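You operate a simulated robot arm through the tools that you are given. There is no shell and no other tool. Be economical: measure what you need, move in short steps, check, and stop when the job is done.

Carry out the task below with a simulated two-armed robot. There is one attempt and no reset: what you move stays moved.

TASK
Unload the small orange arc and cool it on the fan rack.
Fine: vacuum lever off before the lid moves; hold lever off, slide the lid back and leave both so; arc on top of the rack, knob of the fan rack on.

The check looks at the end state, three seconds after you hand in, the way a careful person would. Anything else that was tipped, shoved, dropped, spilled or broken makes it a failure. Lids that push on must go on centred and level and be pressed home; caps that screw on are set level and turned clockwise until they are tight.

THE ROBOT
Two 7-joint arms with fingered hands on one trunk, on a base that drives. Base frame: it is fixed to the floor where the robot stands at the start and does not move with it; the origin is under the middle of the robot, x ahead of it, y to its left, z up; the surface under the hand at the start is at about z = 860. Readings come in mm, degrees, newtons and seconds.
The left shoulder is at the start at [60, 138, 897], the right one opposite. With the tool pointing down near the work surface each hand reaches from about 400 to 920 mm from the robot's upright axis, wherever it stands, measured 20 degrees to its own side. Places, roughly: fan of the fan rack [-1700, -700, 0]; hold lever [600, 100, 1000]; knob of the fan rack [500, -300, 800]; slotted lid [700, 500, 1000]; top of the fan rack [800, -300, 900]; vacuum lever [800, 0, 1000]. Payload 4 kg a hand.
The tool frame of a hand sits at the grasp point between the pads (the TCP): z along the fingers, y along the line on which they close. The tips reach 36 mm beyond it. The gripper opens to 120 mm. The gripper's body begins 42 mm behind the TCP. The gripper is a hand of 5 fingers: y runs from the thumb to the fingers, the wrist lies at [-15, -109, -200] in the tool frame, and closing takes about 1.5 s.
Orientation is told as [roll, pitch, yaw] about the base's x, y, z axes, in that order, counted from this pose: with the fingers straight down and the wrist toward the robot, the tool's x, y and z point along [0, 1, 0], [1, 0, 0] and [0, 0, -1] of the base frame.

THE INTERFACE
- The arms move only by the tool jog_arm. It takes "left_series", "right_series" or both (then of equal length, played together; a hand with none holds still); each is a list of rows, each an object of numbers (a shift or turn left out is 0, a gripper value left out holds the last): "wx", "wy", "wz": the turn, a rotation vector about the tool's x, y, z in degrees; "dx", "dy", "dz": the shift along the tool's x, y, z in mm. In form: [{"wx": .., "wy": .., "wz": .., "dx": .., "dy": .., "dz": ..}, ...]. A call has 1 to 20 rows; each row is the pose to reach, as a shift and turn from the pose commanded when the call began, along the tool's axes at that moment. "left_grip" and "right_grip" are, for a hand that has rows, the opening in per cent of the stroke, from 0 (shut) to 100 (fully open), set as the call begins (left out, the last holds). Each row takes 0.2 s and may step no farther than 50 mm and 8.6 degrees from the row before; otherwise, or with a gripper value out of range, the whole call is refused. A pose out of reach is approached as far as the arm can. The call stops where the force on the tool passes 50 N (or 10 N more than at its start, if that is more) or the arm is blocked; 0.2 s more then pass. The fingers move at their own pace (about 153 mm/s each) and stop on an object; they squeeze with about 31 N. The grip force told is the motor's: it shows also when the fingers shut on nothing. Time passes only in rows, and 0.2 s behind the last, so rows that repeat a pose let the fingers close. The reply holds the time, the measured pose of the TCP, the force on the tool along the base axes, the opening and the grip force, in the units named above and with some noise, with the torque about the TCP (base axes, N m) and any sound that the robot's microphone picked up, and new pictures: "views" is both (left out), scene, wrist or none (wrist: the cameras of the hands that moved).
- Cameras (640 x 400 px; columns grow to the right, rows downward): "scene" is now at [52.8, -14.8, 1542.6]; the picture's right is [-0.10, -0.99, 0.00], its down [-0.64, 0.07, -0.77] and it looks along [0.76, -0.08, -0.64] (base axes); focal length 292 px, centre (320, 200). "left" rides on the left gripper at [-69, -79, -131] in its tool frame; the picture's right is [-0.78, -0.29, 0.55], its down [0.55, -0.73, 0.40] and it looks along [0.29, 0.61, 0.74] (tool axes); focal length 222 px, centre (320, 200). "right" rides on the right gripper at [69, -79, -131] in its tool frame; the picture's right is [-0.79, 0.29, -0.55], its down [-0.55, -0.73, 0.40] and it looks along [-0.29, 0.61, 0.74] (tool axes); focal length 222 px, centre (320, 200). There is no depth. A picture from a camera that has moved, and an enlarged one, comes with that camera's place and axes in the base frame and with its lens. The place of the scene camera against the robot may be out by one fixed shift of up to 18 mm in any direction.
- lift_body(by): slides the trunk up (or, below 0, down) by that many mm; the arms and the scene camera ride with it, the base frame stays. It gives what a move gives, with no picture.
- steer(legs): drives the robot by 1 to 6 legs, each [ahead, left, turn to the left] in mm, mm and degrees, along the robot's own axes; the way and the turn of a leg run together, so that a leg with both is an arc; at most 1500 mm and 180 degrees a leg. The arms and the cameras ride along, it lands a little off, and it stops where it bumps. It gives what a move gives, and a new picture of the scene camera.
- set_fingers(index, middle, ring, little, thumb_bend, thumb_turn, hand): sets how far each is bent, from 0 (flat) to 1 (curled in); at 0.3 the hand is open as for a grip, at 0.7 the pads meet at the TCP. One left out holds its place. A second passes; each finger stops where it meets its share of the squeeze, and holds until it gets a number again. A gripper value or a shape takes the hand back. It gives what a move gives, with no picture; readings hold the bend of each and the force on index, middle, ring, little, thumb and palm. thumb_turn goes from beside the hand (0) to across from the fingers (1), as for a grip.
- set_grasp(shape, hand): the hand has 5 fingers and takes this shape, open, in about a second: jaw (thumb against the fingers, like two jaws); tri (thumb and two fingers); tip (a fingertip pinch); poke (one finger out to press); point (the index stretched); flat (the hand flat); cup (the hand cupped); fist (a fist). The gripper value then closes the fingers along that shape, each until it touches; the sizes above hold for jaw. It gives what a move gives, with no picture.
- head_to(pan, tilt): turns the head with the scene camera to pan (to the left, within 86 degrees either way) and tilt (down, from -29 to 69), counted from straight ahead of the robot. It gives what a move gives, and a new picture of the scene camera.
- inspect(camera, box): a new picture of the part [left, top, right, bottom] of that camera's present view, enlarged. No time passes.
- close_job(): hands the job in; it is judged then, once.

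Work in short steps. Places have to be worked out from the pictures, the camera data and where the tool is seen: move nearer, look again, correct. Check each grasp and each placing, and mend what went wrong. You have 120 turns and 260 pictures in all, those below and enlarged ones among them. Open the grippers and draw the arms clear of the work before you hand the job in, unless the task says otherwise; then end with one line.

The tools are called by a JSON object that holds its "fn" and its "kwargs". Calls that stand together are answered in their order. jog_arm: Moves the arms, as the interface text tells. Its arguments: {"type":"object","properties":{"left_series":{"type":"array","items":{"type":"object","properties":{"wx":{"type":"number"},"wy":{"type":"number"},"wz":{"type":"number"},"dx":{"type":"number"},"dy":{"type":"number"},"dz":{"type":"number"}}}},"left_grip":{"type":"number"},"right_series":{"type":"array","items":{"type":"object","properties":{"wx":{"type":"number"},"wy":{"type":"number"},"wz":{"type":"number"},"dx":{"type":"number"},"dy":{"type":"number"},"dz":{"type":"number"}}}},"right_grip":{"type":"number"},"views":{"type":"string","enum":["both","scene","wrist","none"]}},"required":[]} The other tools are called the same way: lift_body (by) slides the trunk up or down; set_grasp (shape, hand) gives the hand a shape; set_fingers (index, middle, ring, little, thumb_bend, thumb_turn, hand) moves the fingers one by one; steer (legs) drives the base; head_to (pan, tilt) turns the head that bears the scene camera; inspect (camera, box) takes an enlarged picture of a part of a camera's view; close_job () hands the job in.

At the start:

```text
time_s: 0.0
left_tool_pos: [632.3, 252.7, 1242.3]
left_ee_rot: [-0.1, -0.1, 0.0]
left_ft_force: [0.5, -0.3, -1.2]
left_ft_torque: [0.01, -0.01, 0.0]
left_finger_gap: 119.7
left_gripper_force: 0.2
left_shape: jaw
left_bend: [0.3, 0.3, 0.3, 0.3, 0.3, 0.97]
left_finger forces: [0.0, 0.0, 0.0, 0.0, 0.0, 0.1]
right_tool_pos: [625.6, -276.2, 1219.7]
right_ee_rot: [0.0, 0.0, 0.0]
right_ft_force: [-1.1, -0.5, -0.8]
right_ft_torque: [0.0, -0.02, -0.01]
right_finger_gap: 119.6
right_gripper_force: 0.0
right_shape: jaw
right_bend: [0.3, 0.3, 0.3, 0.3, 0.3, 0.97]
right_finger forces: [0.1, 0.1, 0.0, 0.1, 0.1, 0.0]
trunk travel left (down, up): [-475.0, 115.0]
robot x, y, heading: [-0.4, 1.0, 0.2]
head pan, tilt: [-5.9, 39.8]
```

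scene: 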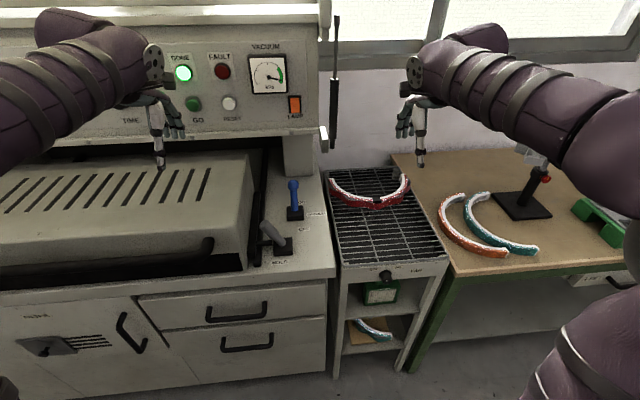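
right: 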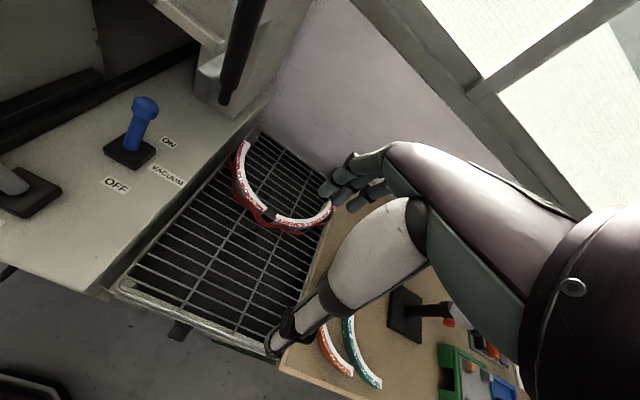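
left: 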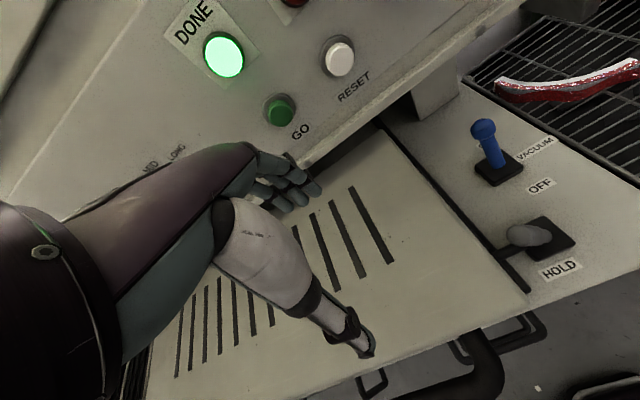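

The DONE light is on; the vacuum lever (blue) and the hold lever (grey) stand right of the lid. I look closer at the panel, the levers and the rack.

{"fn": "inspect", "kwargs": {"camera": "scene", "box": [230, 150, 450, 290]}}

{"fn": "inspect", "kwargs": {"camera": "left", "box": [400, 80, 640, 300]}}

{"fn": "inspect", "kwargs": {"camera": "scene", "box": [0, 130, 330, 390]}}

{"fn": "inspect", "kwargs": {"camera": "scene", "box": [330, 150, 640, 370]}}

```text
2.86 times, centred on (340, 220) of scene
camera zoom: at [52.8, -14.8, 1542.6], right [-0.1, -0.99, 0.0], down [-0.64, 0.07, -0.77], along [0.76, -0.08, -0.64], focal length 833 px, centre (263, 143)
```

zoom: 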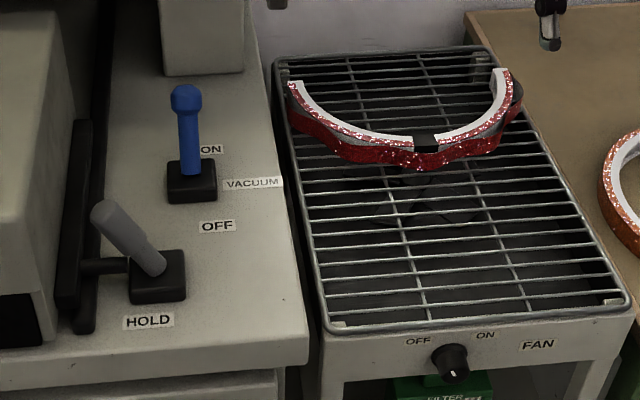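

```text
1.82 times, centred on (520, 190) of left
camera zoom: at [554.3, 183.8, 1373.4], right [-0.29, -0.78, -0.55], down [-0.73, 0.55, -0.4], along [0.61, 0.29, -0.74], focal length 404 px, centre (-44, 218)
```

zoom: 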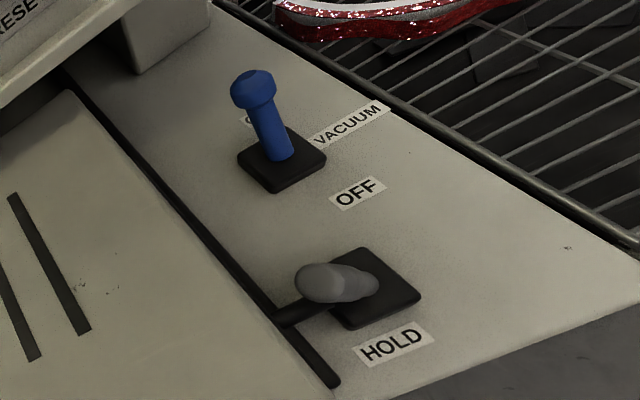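

```text
1.54 times, centred on (165, 260) of scene
camera zoom: at [52.8, -14.8, 1542.6], right [-0.1, -0.99, 0.0], down [-0.64, 0.07, -0.77], along [0.76, -0.08, -0.64], focal length 449 px, centre (558, 108)
```

zoom: 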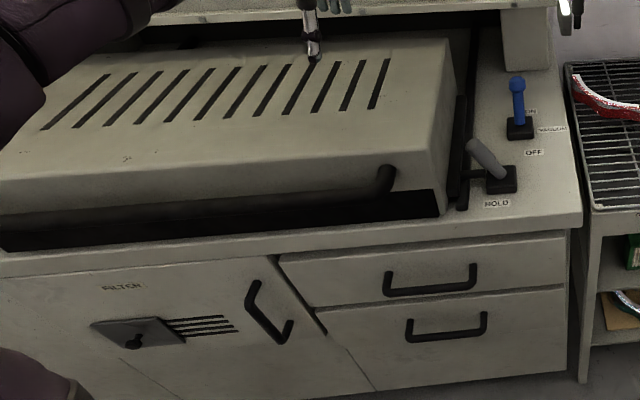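

```text
1.82 times, centred on (485, 260) of scene
camera zoom: at [52.8, -14.8, 1542.6], right [-0.1, -0.99, 0.0], down [-0.64, 0.07, -0.77], along [0.76, -0.08, -0.64], focal length 530 px, centre (20, 91)
```

zoom: 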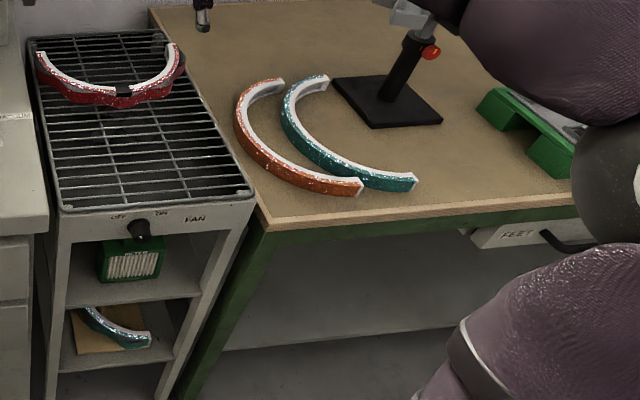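

The blue lever base works out at about (762, 2, 870) and the hold lever base near (622, 32, 865). I look at the lid with the head panned left and take a closer look at the handle.

{"fn": "head_to", "kwargs": {"pan": 22, "tilt": 42}}

{"fn": "inspect", "kwargs": {"camera": "left", "box": [320, 250, 640, 400]}}

```text
time_s: 0.9
left_tool_pos: [632.6, 252.4, 1243.5]
left_ee_rot: [0.0, 0.0, 0.0]
left_ft_force: [0.0, -0.2, -0.2]
left_ft_torque: [-0.01, -0.01, 0.03]
left_finger_gap: 119.7
left_gripper_force: 0.0
left_shape: jaw
left_bend: [0.3, 0.3, 0.3, 0.3, 0.3, 0.97]
left_finger forces: [0.0, 0.0, 0.1, 0.0, 0.0, 0.0]
right_tool_pos: [623.9, -277.0, 1220.1]
right_ee_rot: [0.0, -0.1, 0.0]
right_ft_force: [0.7, 0.2, 0.7]
right_ft_torque: [-0.01, -0.01, 0.01]
right_finger_gap: 119.7
right_gripper_force: 0.1
right_shape: jaw
right_bend: [0.3, 0.3, 0.3, 0.3, 0.3, 0.97]
right_finger forces: [0.0, 0.1, 0.1, 0.0, 0.0, 0.0]
trunk travel left (down, up): [-475.0, 115.0]
robot x, y, heading: [0.2, 1.4, 0.3]
head pan, tilt: [22.0, 42.0]
camera scene: at [45.6, 25.1, 1539.4], right [0.37, -0.93, 0.0], down [-0.62, -0.25, -0.74], along [0.69, 0.28, -0.67], focal length 292 px, centre (320, 200)
```

scene: 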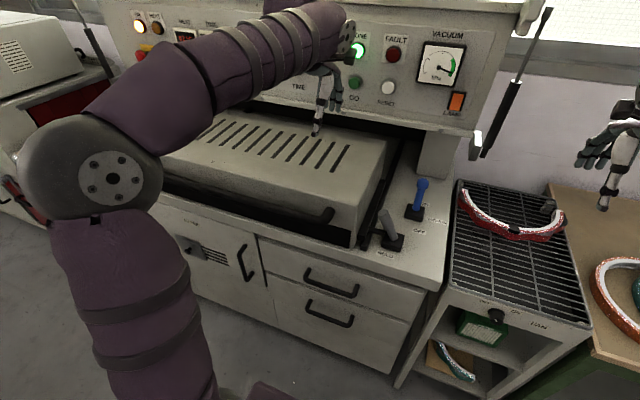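

```text
2.00 times, centred on (480, 325) of left
camera zoom: at [554.3, 183.8, 1373.5], right [-0.29, -0.78, -0.55], down [-0.73, 0.55, -0.4], along [0.61, 0.29, -0.74], focal length 444 px, centre (0, -50)
```

zoom: 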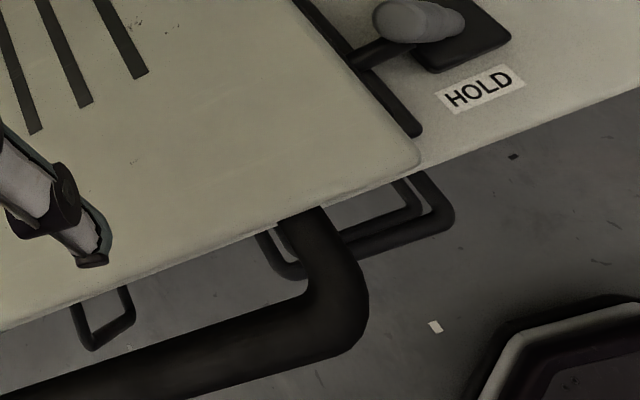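

The lid's handle is on its front. I bring the right hand above the levers for a close look, with the fingers still well above them.

{"fn": "jog_arm", "kwargs": {"right_series": [{"dx": 45, "dy": 5, "dz": 10}, {"dx": 90, "dy": 10, "dz": 20}, {"dx": 135, "dy": 15, "dz": 40}, {"dx": 180, "dy": 20, "dz": 60}, {"dx": 207, "dy": 26, "dz": 80}], "views": "both"}}

{"fn": "inspect", "kwargs": {"camera": "scene", "box": [280, 150, 480, 290]}}

```text
time_s: 2.1
left_tool_pos: [632.7, 252.5, 1243.6]
left_ee_rot: [0.0, 0.0, 0.0]
left_ft_force: [-0.5, 0.4, -0.4]
left_ft_torque: [-0.02, -0.01, 0.02]
left_finger_gap: 119.6
left_gripper_force: 0.0
left_shape: jaw
left_bend: [0.3, 0.3, 0.3, 0.3, 0.3, 0.97]
left_finger forces: [0.1, 0.0, 0.1, 0.1, 0.0, 0.0]
right_tool_pos: [650.7, -67.0, 1138.1]
right_ee_rot: [0.0, -0.1, 0.0]
right_ft_force: [-0.2, 0.4, 0.0]
right_ft_torque: [-0.02, 0.0, 0.0]
right_finger_gap: 119.7
right_gripper_force: 0.0
right_shape: jaw
right_bend: [0.3, 0.3, 0.3, 0.3, 0.3, 0.97]
right_finger forces: [0.0, 0.0, 0.0, 0.1, 0.1, 0.1]
trunk travel left (down, up): [-475.0, 115.0]
robot x, y, heading: [1.2, -5.4, 0.0]
head pan, tilt: [22.0, 42.0]
camera scene: at [46.0, 25.7, 1539.4], right [0.37, -0.93, 0.0], down [-0.62, -0.25, -0.74], along [0.69, 0.28, -0.67], focal length 292 px, centre (320, 200)
camera right: at [571.9, 1.0, 1269.4], right [0.29, -0.78, 0.55], down [-0.74, -0.55, -0.4], along [0.61, -0.29, -0.74], focal length 222 px, centre (320, 200)
```

scene: 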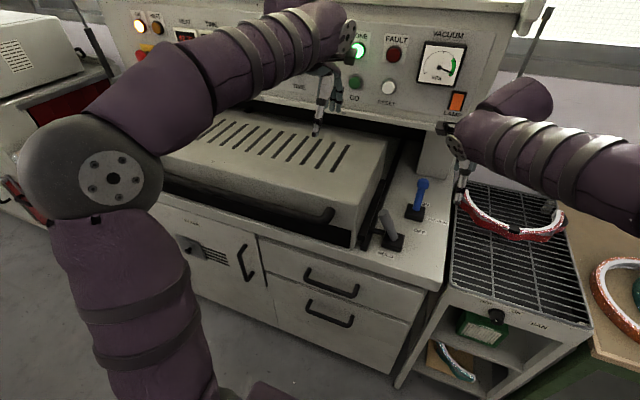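
right: 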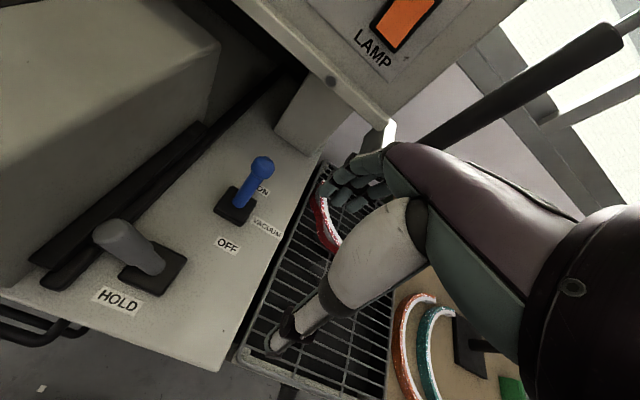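

```text
2.86 times, centred on (380, 220) of scene
camera zoom: at [46.0, 25.7, 1539.4], right [0.37, -0.93, 0.0], down [-0.62, -0.25, -0.74], along [0.69, 0.28, -0.67], focal length 833 px, centre (149, 143)
```

zoom: 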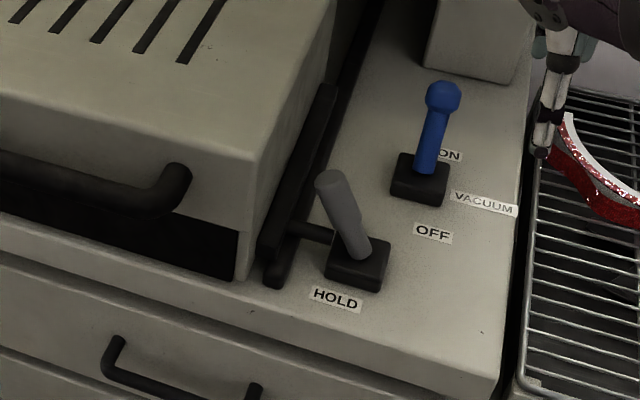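

The vacuum lever's knob is at about (798, 1, 982), leaning away (ON). I lower the right hand, partly open, so that the knob sits between thumb and fingers.

{"fn": "jog_arm", "kwargs": {"right_series": [{"dx": 34, "dy": 35}, {"dx": 68, "dy": 70}, {"dx": 68, "dy": 110, "dz": 10}, {"dx": 68, "dy": 141, "dz": 30}, {"dx": 68, "dy": 141, "dz": 60}], "right_grip": 68}}

{"fn": "inspect", "kwargs": {"camera": "scene", "box": [340, 100, 500, 260]}}

```text
time_s: 2.9
left_tool_pos: [630.3, 250.8, 1243.9]
left_ee_rot: [0.0, -0.1, 0.0]
left_ft_force: [0.4, 0.0, -0.4]
left_ft_torque: [0.0, -0.01, 0.01]
left_finger_gap: 119.5
left_gripper_force: 0.1
left_shape: jaw
left_bend: [0.3, 0.3, 0.3, 0.3, 0.3, 0.97]
left_finger forces: [0.1, 0.1, 0.1, 0.0, 0.0, 0.0]
right_tool_pos: [737.6, 1.9, 1136.7]
right_ee_rot: [0.2, 0.5, 0.2]
right_ft_force: [-31.8, -3.3, 1.1]
right_ft_torque: [0.0, -0.64, -0.73]
right_finger_gap: 74.2
right_gripper_force: 0.1
right_shape: jaw
right_bend: [0.35, 0.49, 0.39, 0.61, 0.42, 0.99]
right_finger forces: [0.1, 25.9, 6.7, 0.0, 0.0, 0.0]
trunk travel left (down, up): [-475.0, 115.0]
robot x, y, heading: [0.5, 0.2, -0.2]
head pan, tilt: [22.0, 42.0]
stopped in row 3 (right hand): the force on the tool passed its limit at 68 N (the readings are from after the stop); the commanded pose is now the measured one
camera scene: at [41.2, 24.4, 1539.5], right [0.37, -0.93, 0.0], down [-0.62, -0.25, -0.74], along [0.69, 0.28, -0.67], focal length 292 px, centre (320, 200)
camera right: at [658.9, 69.8, 1268.4], right [0.3, -0.79, 0.54], down [-0.74, -0.55, -0.39], along [0.61, -0.28, -0.74], focal length 222 px, centre (320, 200)
```

scene: 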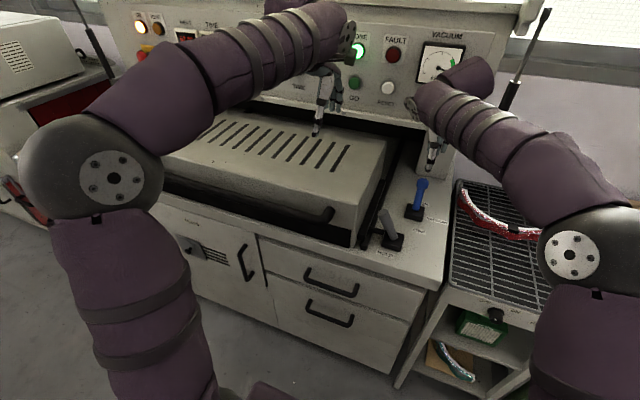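
right: 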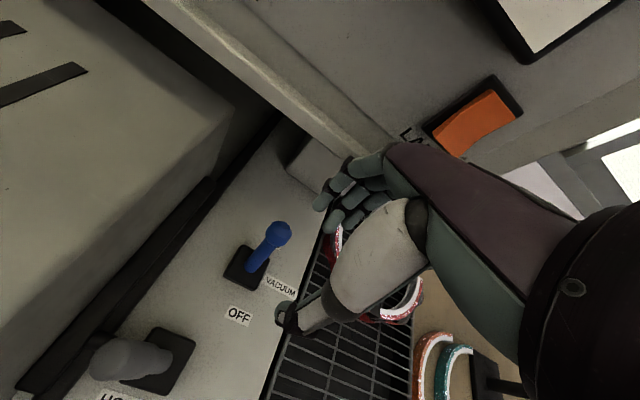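

```text
2.50 times, centred on (420, 180) of scene
camera zoom: at [41.2, 24.4, 1539.5], right [0.37, -0.93, 0.0], down [-0.62, -0.25, -0.74], along [0.69, 0.28, -0.67], focal length 729 px, centre (70, 250)
```

zoom: 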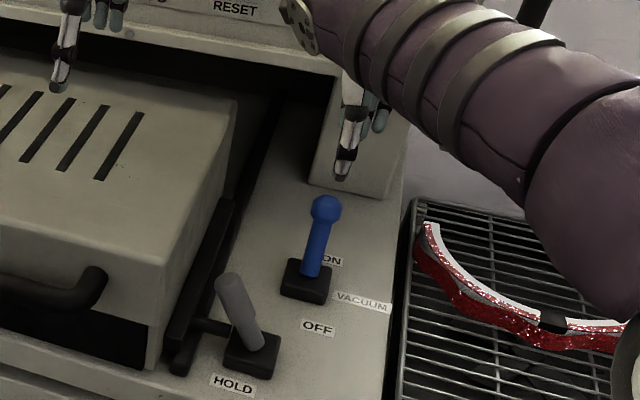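

The fingers touched the panel lip above the lever, so a vertical approach does not fit. I back off and roll the right hand so that its fingers point left and down, to come in under the panel from the right side.

{"fn": "jog_arm", "kwargs": {"right_series": [{"dy": -40}, {"dx": -30, "dy": -70, "wy": 8}, {"dx": -60, "dy": -70, "wy": 16, "dz": 20}, {"dx": -80, "dy": -60, "wy": 24, "dz": 40}, {"dx": -100, "dy": -48, "wy": 32, "dz": 60}, {"dx": -110, "dy": -48, "wy": 40, "dz": 80}, {"dx": -120, "dy": -48, "wy": 48, "dz": 97}, {"dx": -120, "dy": -48, "wy": 56, "dz": 97}, {"dx": -120, "dy": -48, "wy": 60, "dz": 97}]}}

```text
time_s: 4.9
left_tool_pos: [632.4, 251.0, 1244.2]
left_ee_rot: [0.0, 0.0, 0.0]
left_ft_force: [-0.8, 0.2, 0.1]
left_ft_torque: [0.01, -0.02, -0.01]
left_finger_gap: 119.7
left_gripper_force: 0.0
left_shape: jaw
left_bend: [0.3, 0.3, 0.3, 0.3, 0.3, 0.97]
left_finger forces: [0.1, 0.1, 0.1, 0.1, 0.0, 0.0]
right_tool_pos: [694.9, -119.0, 1037.4]
right_ee_rot: [60.2, 0.2, 0.1]
right_ft_force: [-0.2, -0.9, 0.1]
right_ft_torque: [-0.01, -0.01, 0.0]
right_finger_gap: 82.0
right_gripper_force: 0.2
right_shape: jaw
right_bend: [0.35, 0.39, 0.37, 0.61, 0.42, 0.99]
right_finger forces: [0.0, 0.0, 0.0, 0.1, 0.0, 0.0]
trunk travel left (down, up): [-475.0, 115.0]
robot x, y, heading: [0.6, 4.3, 0.2]
head pan, tilt: [22.0, 42.0]
camera scene: at [45.7, 24.9, 1539.4], right [0.37, -0.93, 0.0], down [-0.62, -0.25, -0.74], along [0.69, 0.28, -0.67], focal length 292 px, centre (320, 200)
camera right: at [616.3, -199.4, 1164.1], right [0.29, -0.86, -0.41], down [-0.74, 0.07, -0.67], along [0.61, 0.5, -0.62], focal length 222 px, centre (320, 200)
```

scene: 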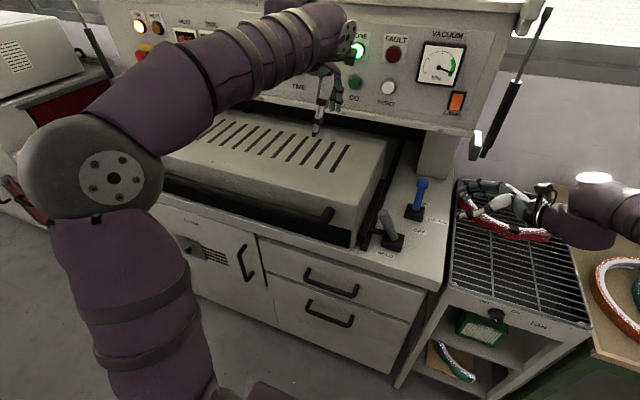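
right: 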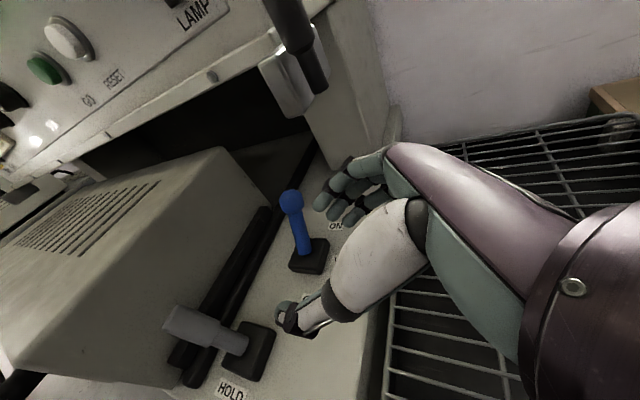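

The knob estimate repeats as (800, 1, 977). I slide the hand in from the right so the knob comes between thumb (near side) and fingers (far side).

{"fn": "jog_arm", "kwargs": {"right_series": [{"dx": -4, "dy": 45, "dz": 20}, {"dx": -7, "dy": 92, "dz": 45}, {"dx": -6, "dy": 92, "dz": 85}, {"dx": -4, "dy": 92, "dz": 120}]}}

{"fn": "inspect", "kwargs": {"camera": "scene", "box": [340, 100, 500, 260]}}

```text
refused: row 2 steps farther than a row can; nothing moved
```

```text
2.50 times, centred on (420, 180) of scene
camera zoom: at [45.7, 24.9, 1539.4], right [0.37, -0.93, 0.0], down [-0.62, -0.25, -0.74], along [0.69, 0.28, -0.67], focal length 729 px, centre (70, 250)
```

zoom: 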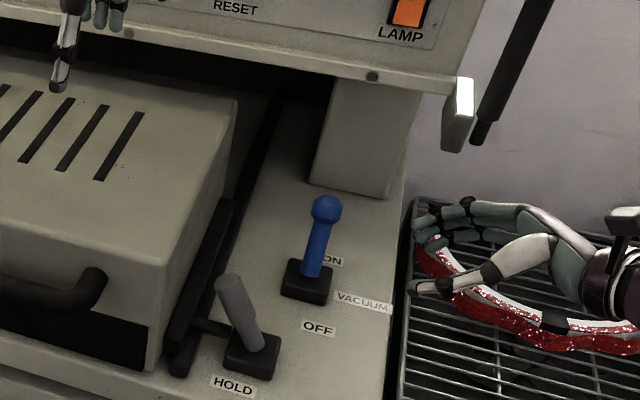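

One row was too long; the same path with smaller steps.

{"fn": "jog_arm", "kwargs": {"right_series": [{"dx": -4, "dy": 35, "dz": 15}, {"dx": -7, "dy": 65, "dz": 35}, {"dx": -7, "dy": 92, "dz": 55}, {"dx": -6, "dy": 92, "dz": 88}, {"dx": -4, "dy": 92, "dz": 120}]}}

{"fn": "inspect", "kwargs": {"camera": "scene", "box": [340, 100, 500, 260]}}

```text
time_s: 6.1
left_tool_pos: [631.7, 251.4, 1242.7]
left_ee_rot: [0.0, 0.1, -0.1]
left_ft_force: [0.2, 0.4, -0.3]
left_ft_torque: [-0.01, -0.01, 0.0]
left_finger_gap: 119.5
left_gripper_force: 0.0
left_shape: jaw
left_bend: [0.3, 0.3, 0.3, 0.3, 0.3, 0.97]
left_finger forces: [0.0, 0.0, 0.0, 0.1, 0.0, 0.0]
right_tool_pos: [787.5, -15.5, 973.5]
right_ee_rot: [60.1, 0.3, 0.0]
right_ft_force: [0.1, 0.9, 0.8]
right_ft_torque: [0.03, -0.03, -0.01]
right_finger_gap: 81.6
right_gripper_force: 0.0
right_shape: jaw
right_bend: [0.35, 0.39, 0.37, 0.61, 0.42, 0.99]
right_finger forces: [0.0, 0.0, 0.0, 0.0, 0.0, 0.0]
trunk travel left (down, up): [-475.0, 115.0]
robot x, y, heading: [4.1, 3.1, 0.1]
head pan, tilt: [22.0, 42.0]
camera scene: at [45.9, 25.6, 1539.4], right [0.37, -0.93, 0.0], down [-0.62, -0.25, -0.74], along [0.69, 0.28, -0.67], focal length 292 px, centre (320, 200)
camera right: at [708.0, -95.9, 1099.3], right [0.29, -0.87, -0.41], down [-0.74, 0.07, -0.67], along [0.61, 0.5, -0.62], focal length 222 px, centre (320, 200)
```

scene: 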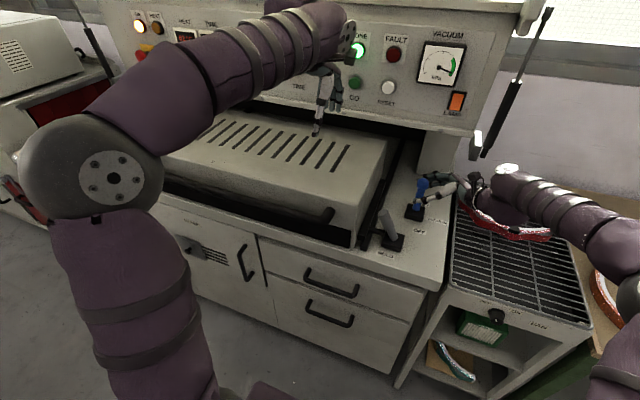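
right: 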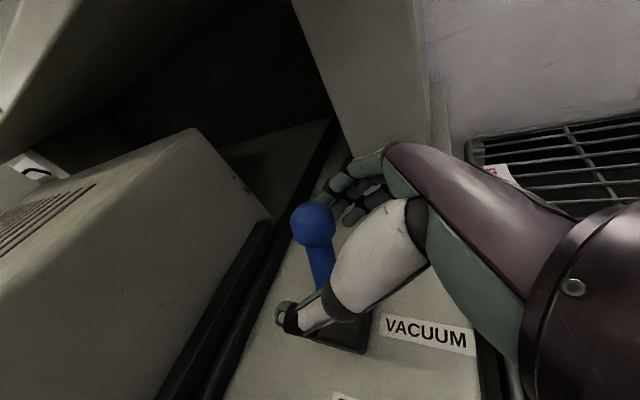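

```text
2.50 times, centred on (420, 180) of scene
camera zoom: at [45.9, 25.6, 1539.4], right [0.37, -0.93, 0.0], down [-0.62, -0.25, -0.74], along [0.69, 0.28, -0.67], focal length 729 px, centre (70, 250)
```

zoom: 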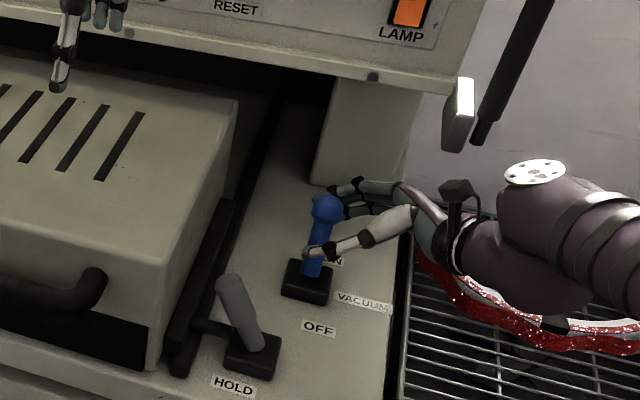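

The knob sits between thumb and fingers. I go a little deeper, then draw the hand toward the robot so the fingers pull the lever to OFF.

{"fn": "jog_arm", "kwargs": {"right_series": [{"dz": 14, "dx": 3}, {"dz": 14, "dx": 3, "dy": -20}, {"dz": 14, "dx": 3, "dy": -40}, {"dz": 14, "dx": 3, "dy": -55}, {"dz": 14, "dx": 3, "dy": -70}, {"dz": 14, "dx": 3, "dy": -85}]}}

{"fn": "inspect", "kwargs": {"camera": "scene", "box": [340, 100, 500, 260]}}

```text
time_s: 7.5
left_tool_pos: [633.4, 251.1, 1241.9]
left_ee_rot: [0.0, 0.1, 0.0]
left_ft_force: [0.2, -0.4, -0.4]
left_ft_torque: [-0.04, 0.01, 0.01]
left_finger_gap: 120.0
left_gripper_force: 0.1
left_shape: jaw
left_bend: [0.3, 0.3, 0.3, 0.3, 0.3, 0.97]
left_finger forces: [0.0, 0.0, 0.1, 0.0, 0.0, 0.0]
right_tool_pos: [703.8, -2.4, 969.1]
right_ee_rot: [60.1, 0.3, 0.0]
right_ft_force: [12.3, 1.8, 1.1]
right_ft_torque: [0.04, -0.49, 0.09]
right_finger_gap: 81.7
right_gripper_force: 0.1
right_shape: jaw
right_bend: [0.35, 0.39, 0.31, 0.6, 0.42, 0.99]
right_finger forces: [0.0, 0.0, 10.2, 1.6, 0.0, 0.0]
trunk travel left (down, up): [-475.0, 115.0]
robot x, y, heading: [2.9, 0.0, 0.2]
head pan, tilt: [22.0, 42.0]
camera scene: at [46.8, 25.4, 1539.4], right [0.37, -0.93, 0.0], down [-0.62, -0.25, -0.74], along [0.69, 0.28, -0.67], focal length 292 px, centre (320, 200)
camera right: at [624.2, -82.2, 1095.1], right [0.29, -0.87, -0.41], down [-0.74, 0.07, -0.67], along [0.61, 0.5, -0.62], focal length 222 px, centre (320, 200)
```

scene: 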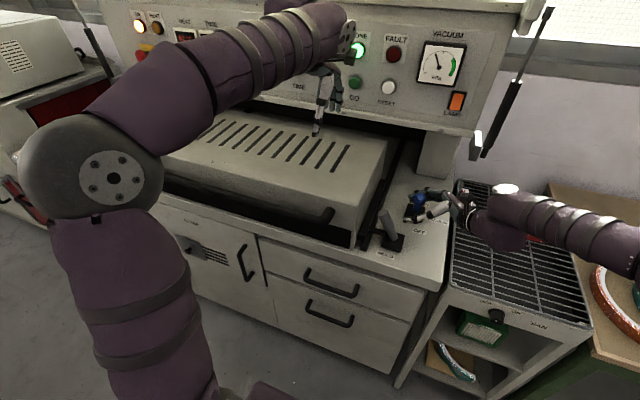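
right: 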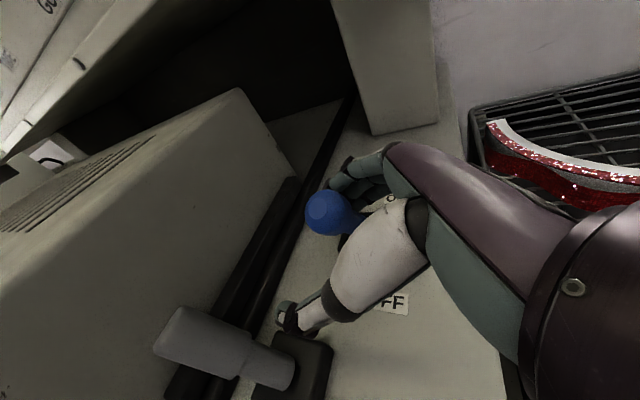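

```text
2.50 times, centred on (420, 180) of scene
camera zoom: at [46.8, 25.4, 1539.4], right [0.37, -0.93, 0.0], down [-0.62, -0.25, -0.74], along [0.69, 0.28, -0.67], focal length 729 px, centre (70, 250)
```

zoom: 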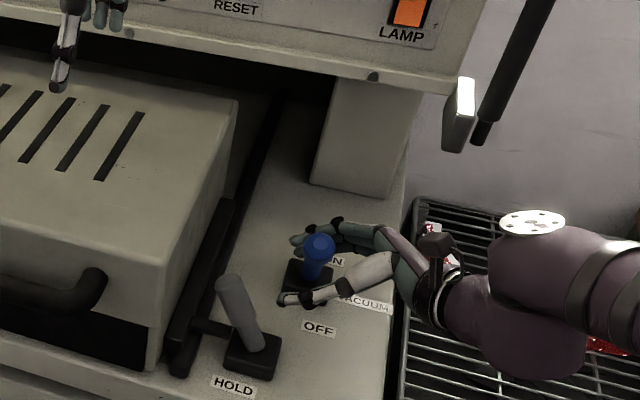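

The gauge is falling and the lever is following the fingers. I narrow the grip to keep the thumb clear of the hold lever and pull a bit further until it stops.

{"fn": "jog_arm", "kwargs": {"right_series": [{"dy": -4}, {"dy": -8}, {"dy": -12}, {"dy": -16}, {"dy": -20}, {"dy": -24}], "right_grip": 45}}

{"fn": "inspect", "kwargs": {"camera": "scene", "box": [340, 40, 500, 260]}}

```text
time_s: 8.6
left_tool_pos: [637.6, 253.9, 1241.4]
left_ee_rot: [-0.2, 0.1, 0.1]
left_ft_force: [-0.3, 0.3, -0.2]
left_ft_torque: [0.0, -0.01, 0.0]
left_finger_gap: 119.8
left_gripper_force: 0.0
left_shape: jaw
left_bend: [0.3, 0.3, 0.3, 0.3, 0.3, 0.97]
left_finger forces: [0.0, 0.1, 0.0, 0.0, 0.1, 0.1]
right_tool_pos: [695.3, -1.4, 972.0]
right_ee_rot: [60.0, -0.4, -0.6]
right_ft_force: [35.0, 13.6, -5.6]
right_ft_torque: [0.33, -0.6, 0.58]
right_finger_gap: 61.6
right_gripper_force: 0.1
right_shape: jaw
right_bend: [0.41, 0.42, 0.3, 0.7, 0.61, 1.0]
right_finger forces: [7.2, 9.2, 17.9, 0.0, 0.0, 0.0]
trunk travel left (down, up): [-475.0, 115.0]
robot x, y, heading: [1.1, 0.4, -0.1]
head pan, tilt: [22.0, 42.0]
stopped in row 5 (right hand): the force on the tool passed its limit at 54 N (the readings are from after the stop); the commanded pose is now the measured one
camera scene: at [51.1, 27.5, 1539.0], right [0.38, -0.93, 0.0], down [-0.62, -0.25, -0.74], along [0.69, 0.28, -0.67], focal length 292 px, centre (320, 200)
camera right: at [613.8, -80.4, 1097.6], right [0.28, -0.87, -0.4], down [-0.73, 0.08, -0.68], along [0.62, 0.49, -0.61], focal length 222 px, centre (320, 200)
```

scene: 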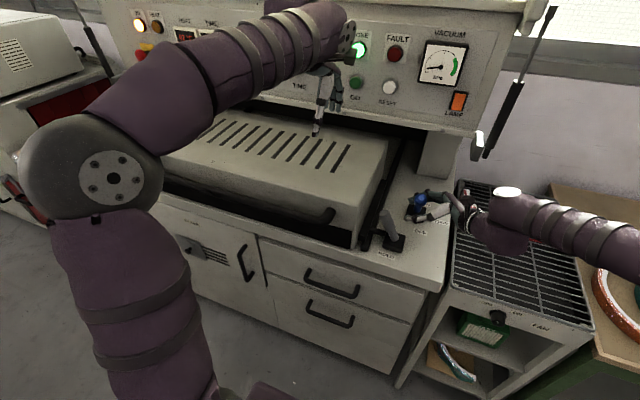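
right: 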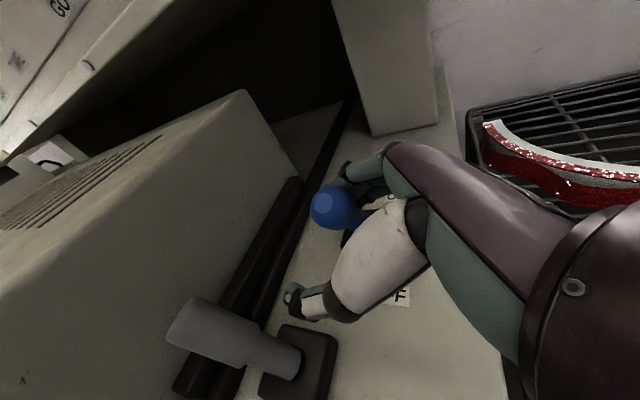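

```text
1.82 times, centred on (420, 150) of scene
camera zoom: at [51.1, 27.5, 1539.0], right [0.38, -0.93, 0.0], down [-0.62, -0.25, -0.74], along [0.69, 0.28, -0.67], focal length 530 px, centre (138, 291)
```

zoom: 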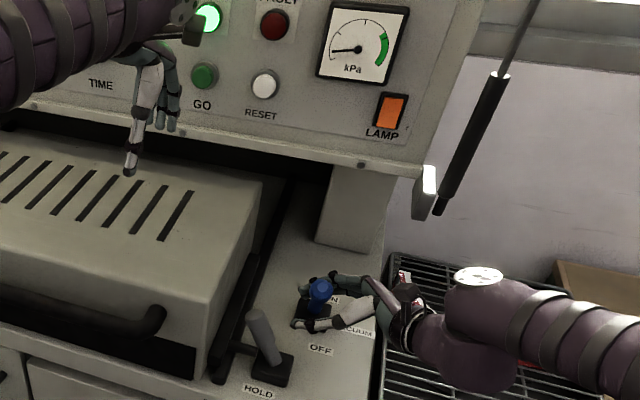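

The lever hit its stop and the gauge fell to zero, so the vacuum is off. I open a little, move off the lever and withdraw to the right and up.

{"fn": "jog_arm", "kwargs": {"right_series": [{"dy": 12}, {"dy": 12, "dz": -30}, {"dy": 12, "dz": -70}, {"dy": 5, "dz": -110}, {"dy": -5, "dz": -140, "dx": 15}], "right_grip": 68}}

{"fn": "inspect", "kwargs": {"camera": "scene", "box": [340, 150, 480, 270]}}

```text
time_s: 9.8
left_tool_pos: [632.8, 252.7, 1242.8]
left_ee_rot: [-0.1, 0.0, 0.0]
left_ft_force: [0.4, 1.0, 0.2]
left_ft_torque: [-0.03, 0.0, 0.0]
left_finger_gap: 119.7
left_gripper_force: 0.2
left_shape: jaw
left_bend: [0.3, 0.3, 0.3, 0.3, 0.3, 0.97]
left_finger forces: [0.0, 0.0, 0.0, 0.0, 0.0, 0.1]
right_tool_pos: [683.7, -115.8, 1055.6]
right_ee_rot: [59.9, -0.2, -0.3]
right_ft_force: [-0.2, -0.2, 0.0]
right_ft_torque: [0.01, 0.02, -0.02]
right_finger_gap: 81.4
right_gripper_force: 0.0
right_shape: jaw
right_bend: [0.35, 0.39, 0.37, 0.61, 0.43, 1.0]
right_finger forces: [0.1, 0.0, 0.0, 0.0, 0.0, 0.0]
trunk travel left (down, up): [-475.0, 115.0]
robot x, y, heading: [-2.7, -0.2, -0.1]
head pan, tilt: [22.0, 42.0]
camera scene: at [45.5, 25.7, 1539.4], right [0.38, -0.93, 0.0], down [-0.62, -0.25, -0.74], along [0.69, 0.28, -0.67], focal length 292 px, centre (320, 200)
camera right: at [603.4, -195.6, 1181.1], right [0.29, -0.87, -0.41], down [-0.73, 0.07, -0.68], along [0.62, 0.49, -0.61], focal length 222 px, centre (320, 200)
```

scene: 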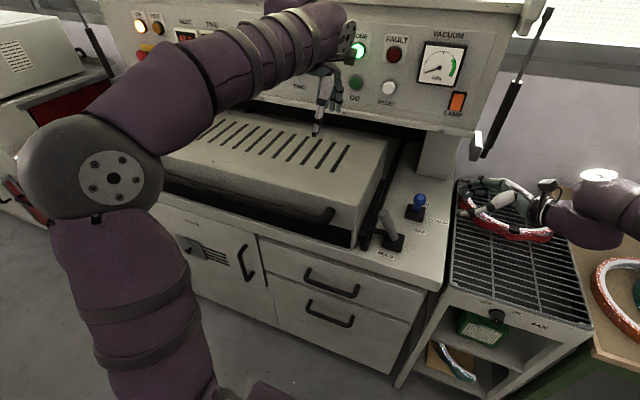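
right: 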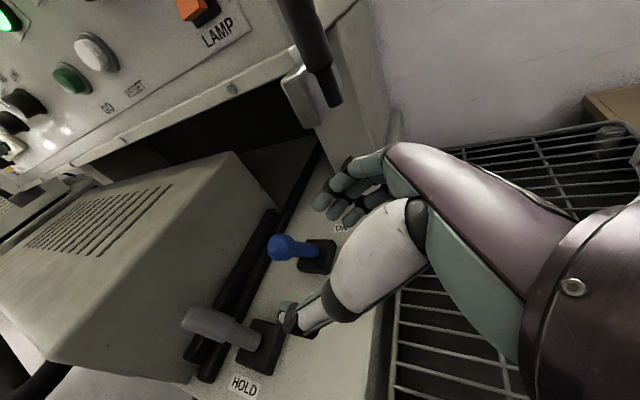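

```text
3.33 times, centred on (410, 210) of scene
camera zoom: at [45.5, 25.7, 1539.4], right [0.38, -0.93, 0.0], down [-0.62, -0.25, -0.74], along [0.69, 0.28, -0.67], focal length 972 px, centre (20, 167)
```

zoom: 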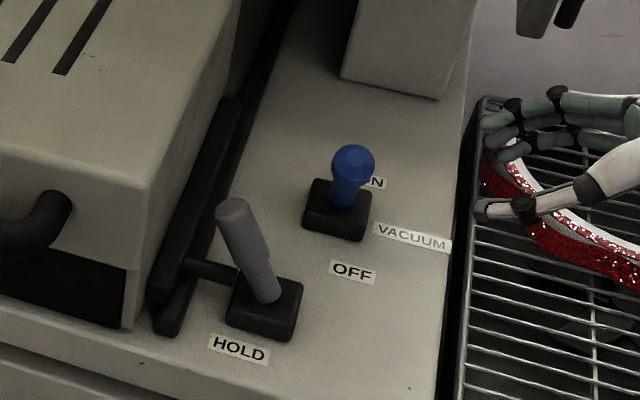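

The blue lever leans to OFF and is free. The hold lever's tip is at about (620, 78, 985), base y≈32, leaning toward the lid; I bring the same-oriented hand around its stem.

{"fn": "jog_arm", "kwargs": {"right_series": [{"dx": 4, "dy": -32, "dz": 15}, {"dx": 9, "dy": -64, "dz": 40}, {"dx": 9, "dy": -64, "dz": 80}, {"dx": 9, "dy": -64, "dz": 120}, {"dx": 9, "dy": -64, "dz": 145}], "right_grip": 55}}

{"fn": "inspect", "kwargs": {"camera": "scene", "box": [340, 150, 480, 270]}}

```text
time_s: 11.0
left_tool_pos: [632.9, 253.0, 1243.6]
left_ee_rot: [0.1, 0.1, 0.0]
left_ft_force: [-0.1, -0.5, -0.3]
left_ft_torque: [0.0, 0.01, 0.0]
left_finger_gap: 119.6
left_gripper_force: 0.1
left_shape: jaw
left_bend: [0.3, 0.3, 0.3, 0.3, 0.3, 0.97]
left_finger forces: [0.0, 0.1, 0.1, 0.0, 0.0, 0.0]
right_tool_pos: [618.3, 13.9, 990.0]
right_ee_rot: [60.1, -0.2, -0.4]
right_ft_force: [-0.5, 0.7, -0.7]
right_ft_torque: [-0.02, 0.0, 0.01]
right_finger_gap: 66.5
right_gripper_force: 0.1
right_shape: jaw
right_bend: [0.4, 0.44, 0.42, 0.67, 0.51, 1.0]
right_finger forces: [0.1, 0.0, 0.0, 0.1, 0.0, 0.0]
trunk travel left (down, up): [-475.0, 115.0]
robot x, y, heading: [2.4, -2.1, 0.1]
head pan, tilt: [22.0, 42.0]
camera scene: at [46.3, 25.7, 1539.4], right [0.37, -0.93, 0.0], down [-0.62, -0.25, -0.74], along [0.69, 0.28, -0.67], focal length 292 px, centre (320, 200)
camera right: at [537.8, -65.5, 1115.8], right [0.29, -0.87, -0.41], down [-0.73, 0.07, -0.68], along [0.62, 0.49, -0.61], focal length 222 px, centre (320, 200)
```

scene: 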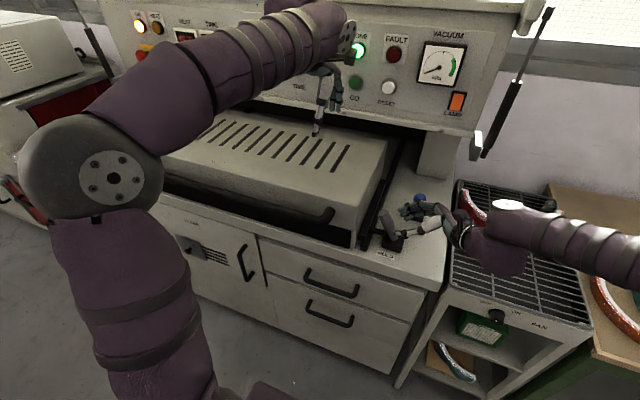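
right: 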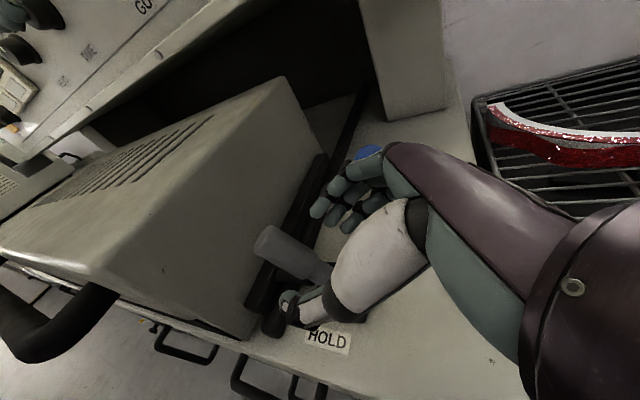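

```text
3.33 times, centred on (410, 210) of scene
camera zoom: at [46.3, 25.7, 1539.4], right [0.37, -0.93, 0.0], down [-0.62, -0.25, -0.74], along [0.69, 0.28, -0.67], focal length 972 px, centre (20, 167)
```

zoom: 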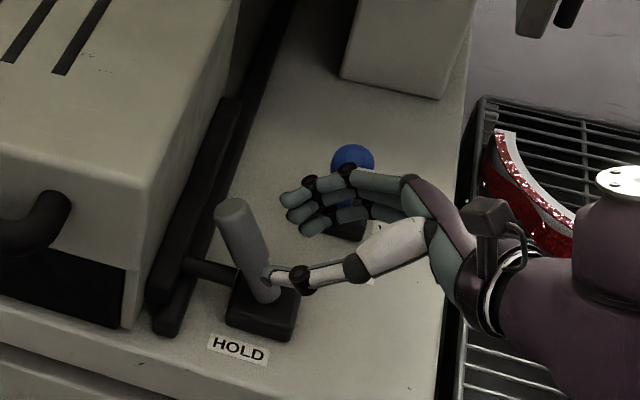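

The lever is between thumb and fingers. I advance 48 mm along the fingers and close on the stem.

{"fn": "jog_arm", "kwargs": {"right_series": [{"dz": 24, "dy": 3}, {"dz": 48, "dy": 4}], "views": "none"}}

{"fn": "jog_arm", "kwargs": {"right_series": [{"dz": 0}, {"dz": 0}, {"dz": 0}, {"dz": 0}, {"dz": 0}, {"dz": 0}], "right_grip": 0}}

{"fn": "inspect", "kwargs": {"camera": "scene", "box": [340, 150, 480, 270]}}

```text
time_s: 11.6
left_tool_pos: [633.4, 252.4, 1243.2]
left_ee_rot: [0.0, 0.1, 0.0]
left_ft_force: [-0.8, 0.1, -0.5]
left_ft_torque: [0.0, -0.01, -0.03]
left_finger_gap: 119.6
left_gripper_force: 0.1
left_shape: jaw
left_bend: [0.3, 0.3, 0.3, 0.3, 0.3, 0.97]
left_finger forces: [0.0, 0.0, 0.1, 0.1, 0.0, 0.1]
right_tool_pos: [624.0, 56.3, 965.9]
right_ee_rot: [60.2, -0.1, -0.3]
right_ft_force: [-0.4, 0.4, 0.3]
right_ft_torque: [-0.01, -0.05, 0.02]
right_finger_gap: 66.1
right_gripper_force: 0.0
right_shape: jaw
right_bend: [0.4, 0.44, 0.42, 0.67, 0.51, 1.0]
right_finger forces: [0.0, 0.0, 0.0, 0.0, 0.0, 0.0]
trunk travel left (down, up): [-475.0, 115.0]
robot x, y, heading: [-0.4, 0.8, -0.2]
head pan, tilt: [22.0, 42.0]
```

```text
time_s: 13.0
left_tool_pos: [632.6, 252.6, 1242.6]
left_ee_rot: [-0.1, 0.1, 0.0]
left_ft_force: [-0.6, -0.6, 0.4]
left_ft_torque: [-0.01, -0.03, 0.01]
left_finger_gap: 119.7
left_gripper_force: 0.0
left_shape: jaw
left_bend: [0.3, 0.3, 0.3, 0.3, 0.3, 0.97]
left_finger forces: [0.1, 0.0, 0.0, 0.0, 0.1, 0.0]
right_tool_pos: [623.1, 55.9, 965.7]
right_ee_rot: [60.1, 0.0, -0.3]
right_ft_force: [-5.1, 4.0, -2.7]
right_ft_torque: [-0.04, -0.11, 0.19]
right_finger_gap: 14.6
right_gripper_force: 30.8
right_shape: jaw
right_bend: [0.65, 0.65, 0.64, 0.71, 0.72, 1.0]
right_finger forces: [11.0, 5.7, 3.0, 2.4, 24.8, 0.0]
trunk travel left (down, up): [-475.0, 115.0]
robot x, y, heading: [-1.3, 0.7, 0.3]
head pan, tilt: [22.0, 42.0]
camera scene: at [45.7, 26.0, 1539.4], right [0.37, -0.93, 0.0], down [-0.62, -0.25, -0.74], along [0.69, 0.28, -0.67], focal length 292 px, centre (320, 200)
camera right: at [542.3, -23.5, 1091.9], right [0.29, -0.87, -0.41], down [-0.73, 0.07, -0.68], along [0.62, 0.49, -0.61], focal length 222 px, centre (320, 200)
```

scene: 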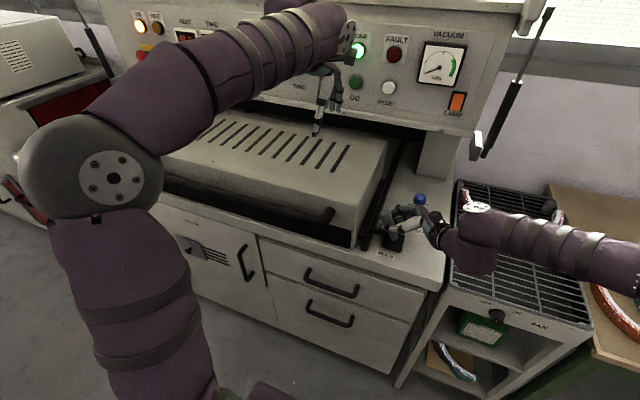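
right: 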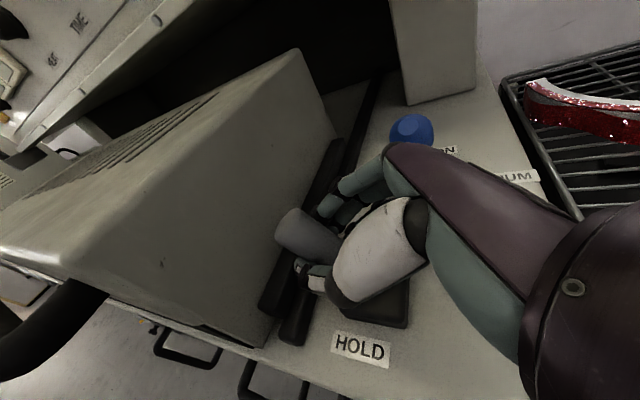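

```text
3.33 times, centred on (410, 210) of scene
camera zoom: at [45.7, 26.0, 1539.4], right [0.37, -0.93, 0.0], down [-0.62, -0.25, -0.74], along [0.69, 0.28, -0.67], focal length 972 px, centre (20, 167)
```

zoom: 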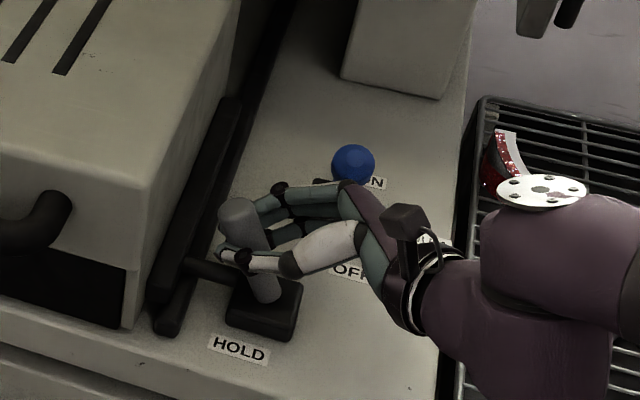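

The stem is gripped. I pull it along its arc toward -y to take the hold off.

{"fn": "jog_arm", "kwargs": {"right_series": [{"dx": -7, "dz": -15}, {"dx": -13, "dz": -31}, {"dx": -19, "dz": -47}, {"dx": -27, "dz": -61}, {"dx": -36, "dz": -74}]}}

{"fn": "inspect", "kwargs": {"camera": "scene", "box": [340, 150, 480, 270]}}

```text
time_s: 14.0
left_tool_pos: [633.9, 256.8, 1242.0]
left_ee_rot: [0.0, 0.1, 0.3]
left_ft_force: [0.3, 0.2, -1.1]
left_ft_torque: [0.03, 0.03, -0.03]
left_finger_gap: 119.7
left_gripper_force: 0.1
left_shape: jaw
left_bend: [0.3, 0.3, 0.3, 0.3, 0.3, 0.97]
left_finger forces: [0.0, 0.0, 0.0, 0.1, 0.1, 0.1]
right_tool_pos: [618.1, 12.4, 976.5]
right_ee_rot: [60.9, 0.1, 1.3]
right_ft_force: [10.7, 23.4, -5.3]
right_ft_torque: [0.54, -0.25, 0.13]
right_finger_gap: 8.5
right_gripper_force: 30.9
right_shape: jaw
right_bend: [0.72, 0.65, 0.62, 0.7, 0.76, 1.0]
right_finger forces: [0.1, 14.4, 13.5, 0.0, 0.1, 0.0]
trunk travel left (down, up): [-475.0, 115.0]
robot x, y, heading: [1.9, -2.8, 0.2]
head pan, tilt: [22.0, 42.0]
stopped in row 4 (right hand): the force on the tool passed its limit at 56 N (the readings are from after the stop); the commanded pose is now the measured one
camera scene: at [48.4, 28.1, 1539.2], right [0.38, -0.93, 0.0], down [-0.62, -0.25, -0.74], along [0.69, 0.28, -0.67], focal length 292 px, centre (320, 200)
camera right: at [540.4, -72.1, 1102.1], right [0.31, -0.85, -0.42], down [-0.74, 0.06, -0.67], along [0.6, 0.52, -0.61], focal length 222 px, centre (320, 200)
```

scene: 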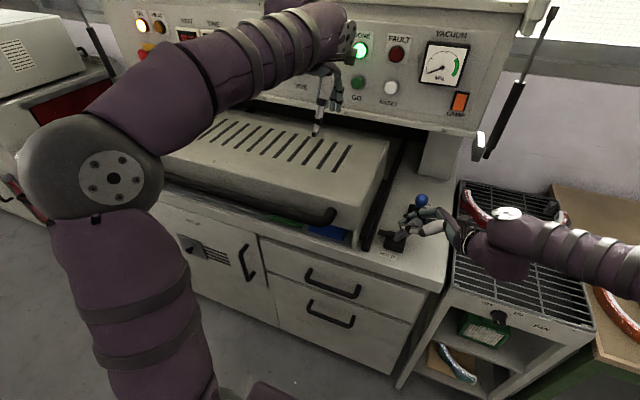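
right: 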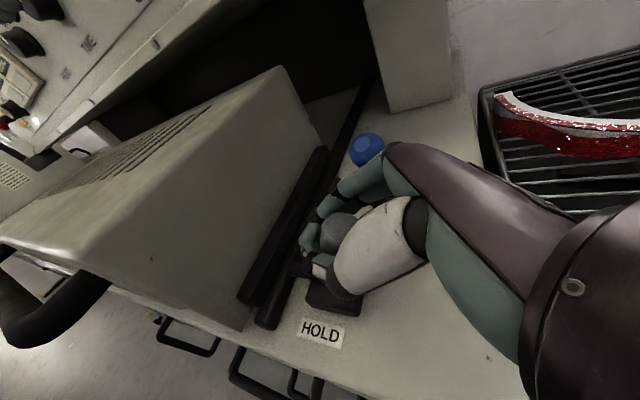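

```text
3.33 times, centred on (410, 210) of scene
camera zoom: at [48.4, 28.1, 1539.2], right [0.38, -0.93, 0.0], down [-0.62, -0.25, -0.74], along [0.69, 0.28, -0.67], focal length 972 px, centre (20, 167)
```

zoom: 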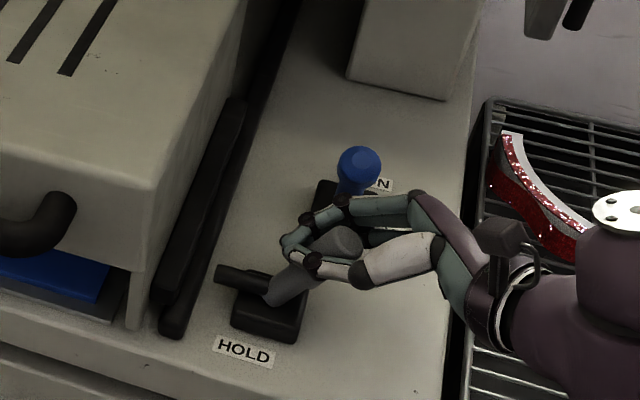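

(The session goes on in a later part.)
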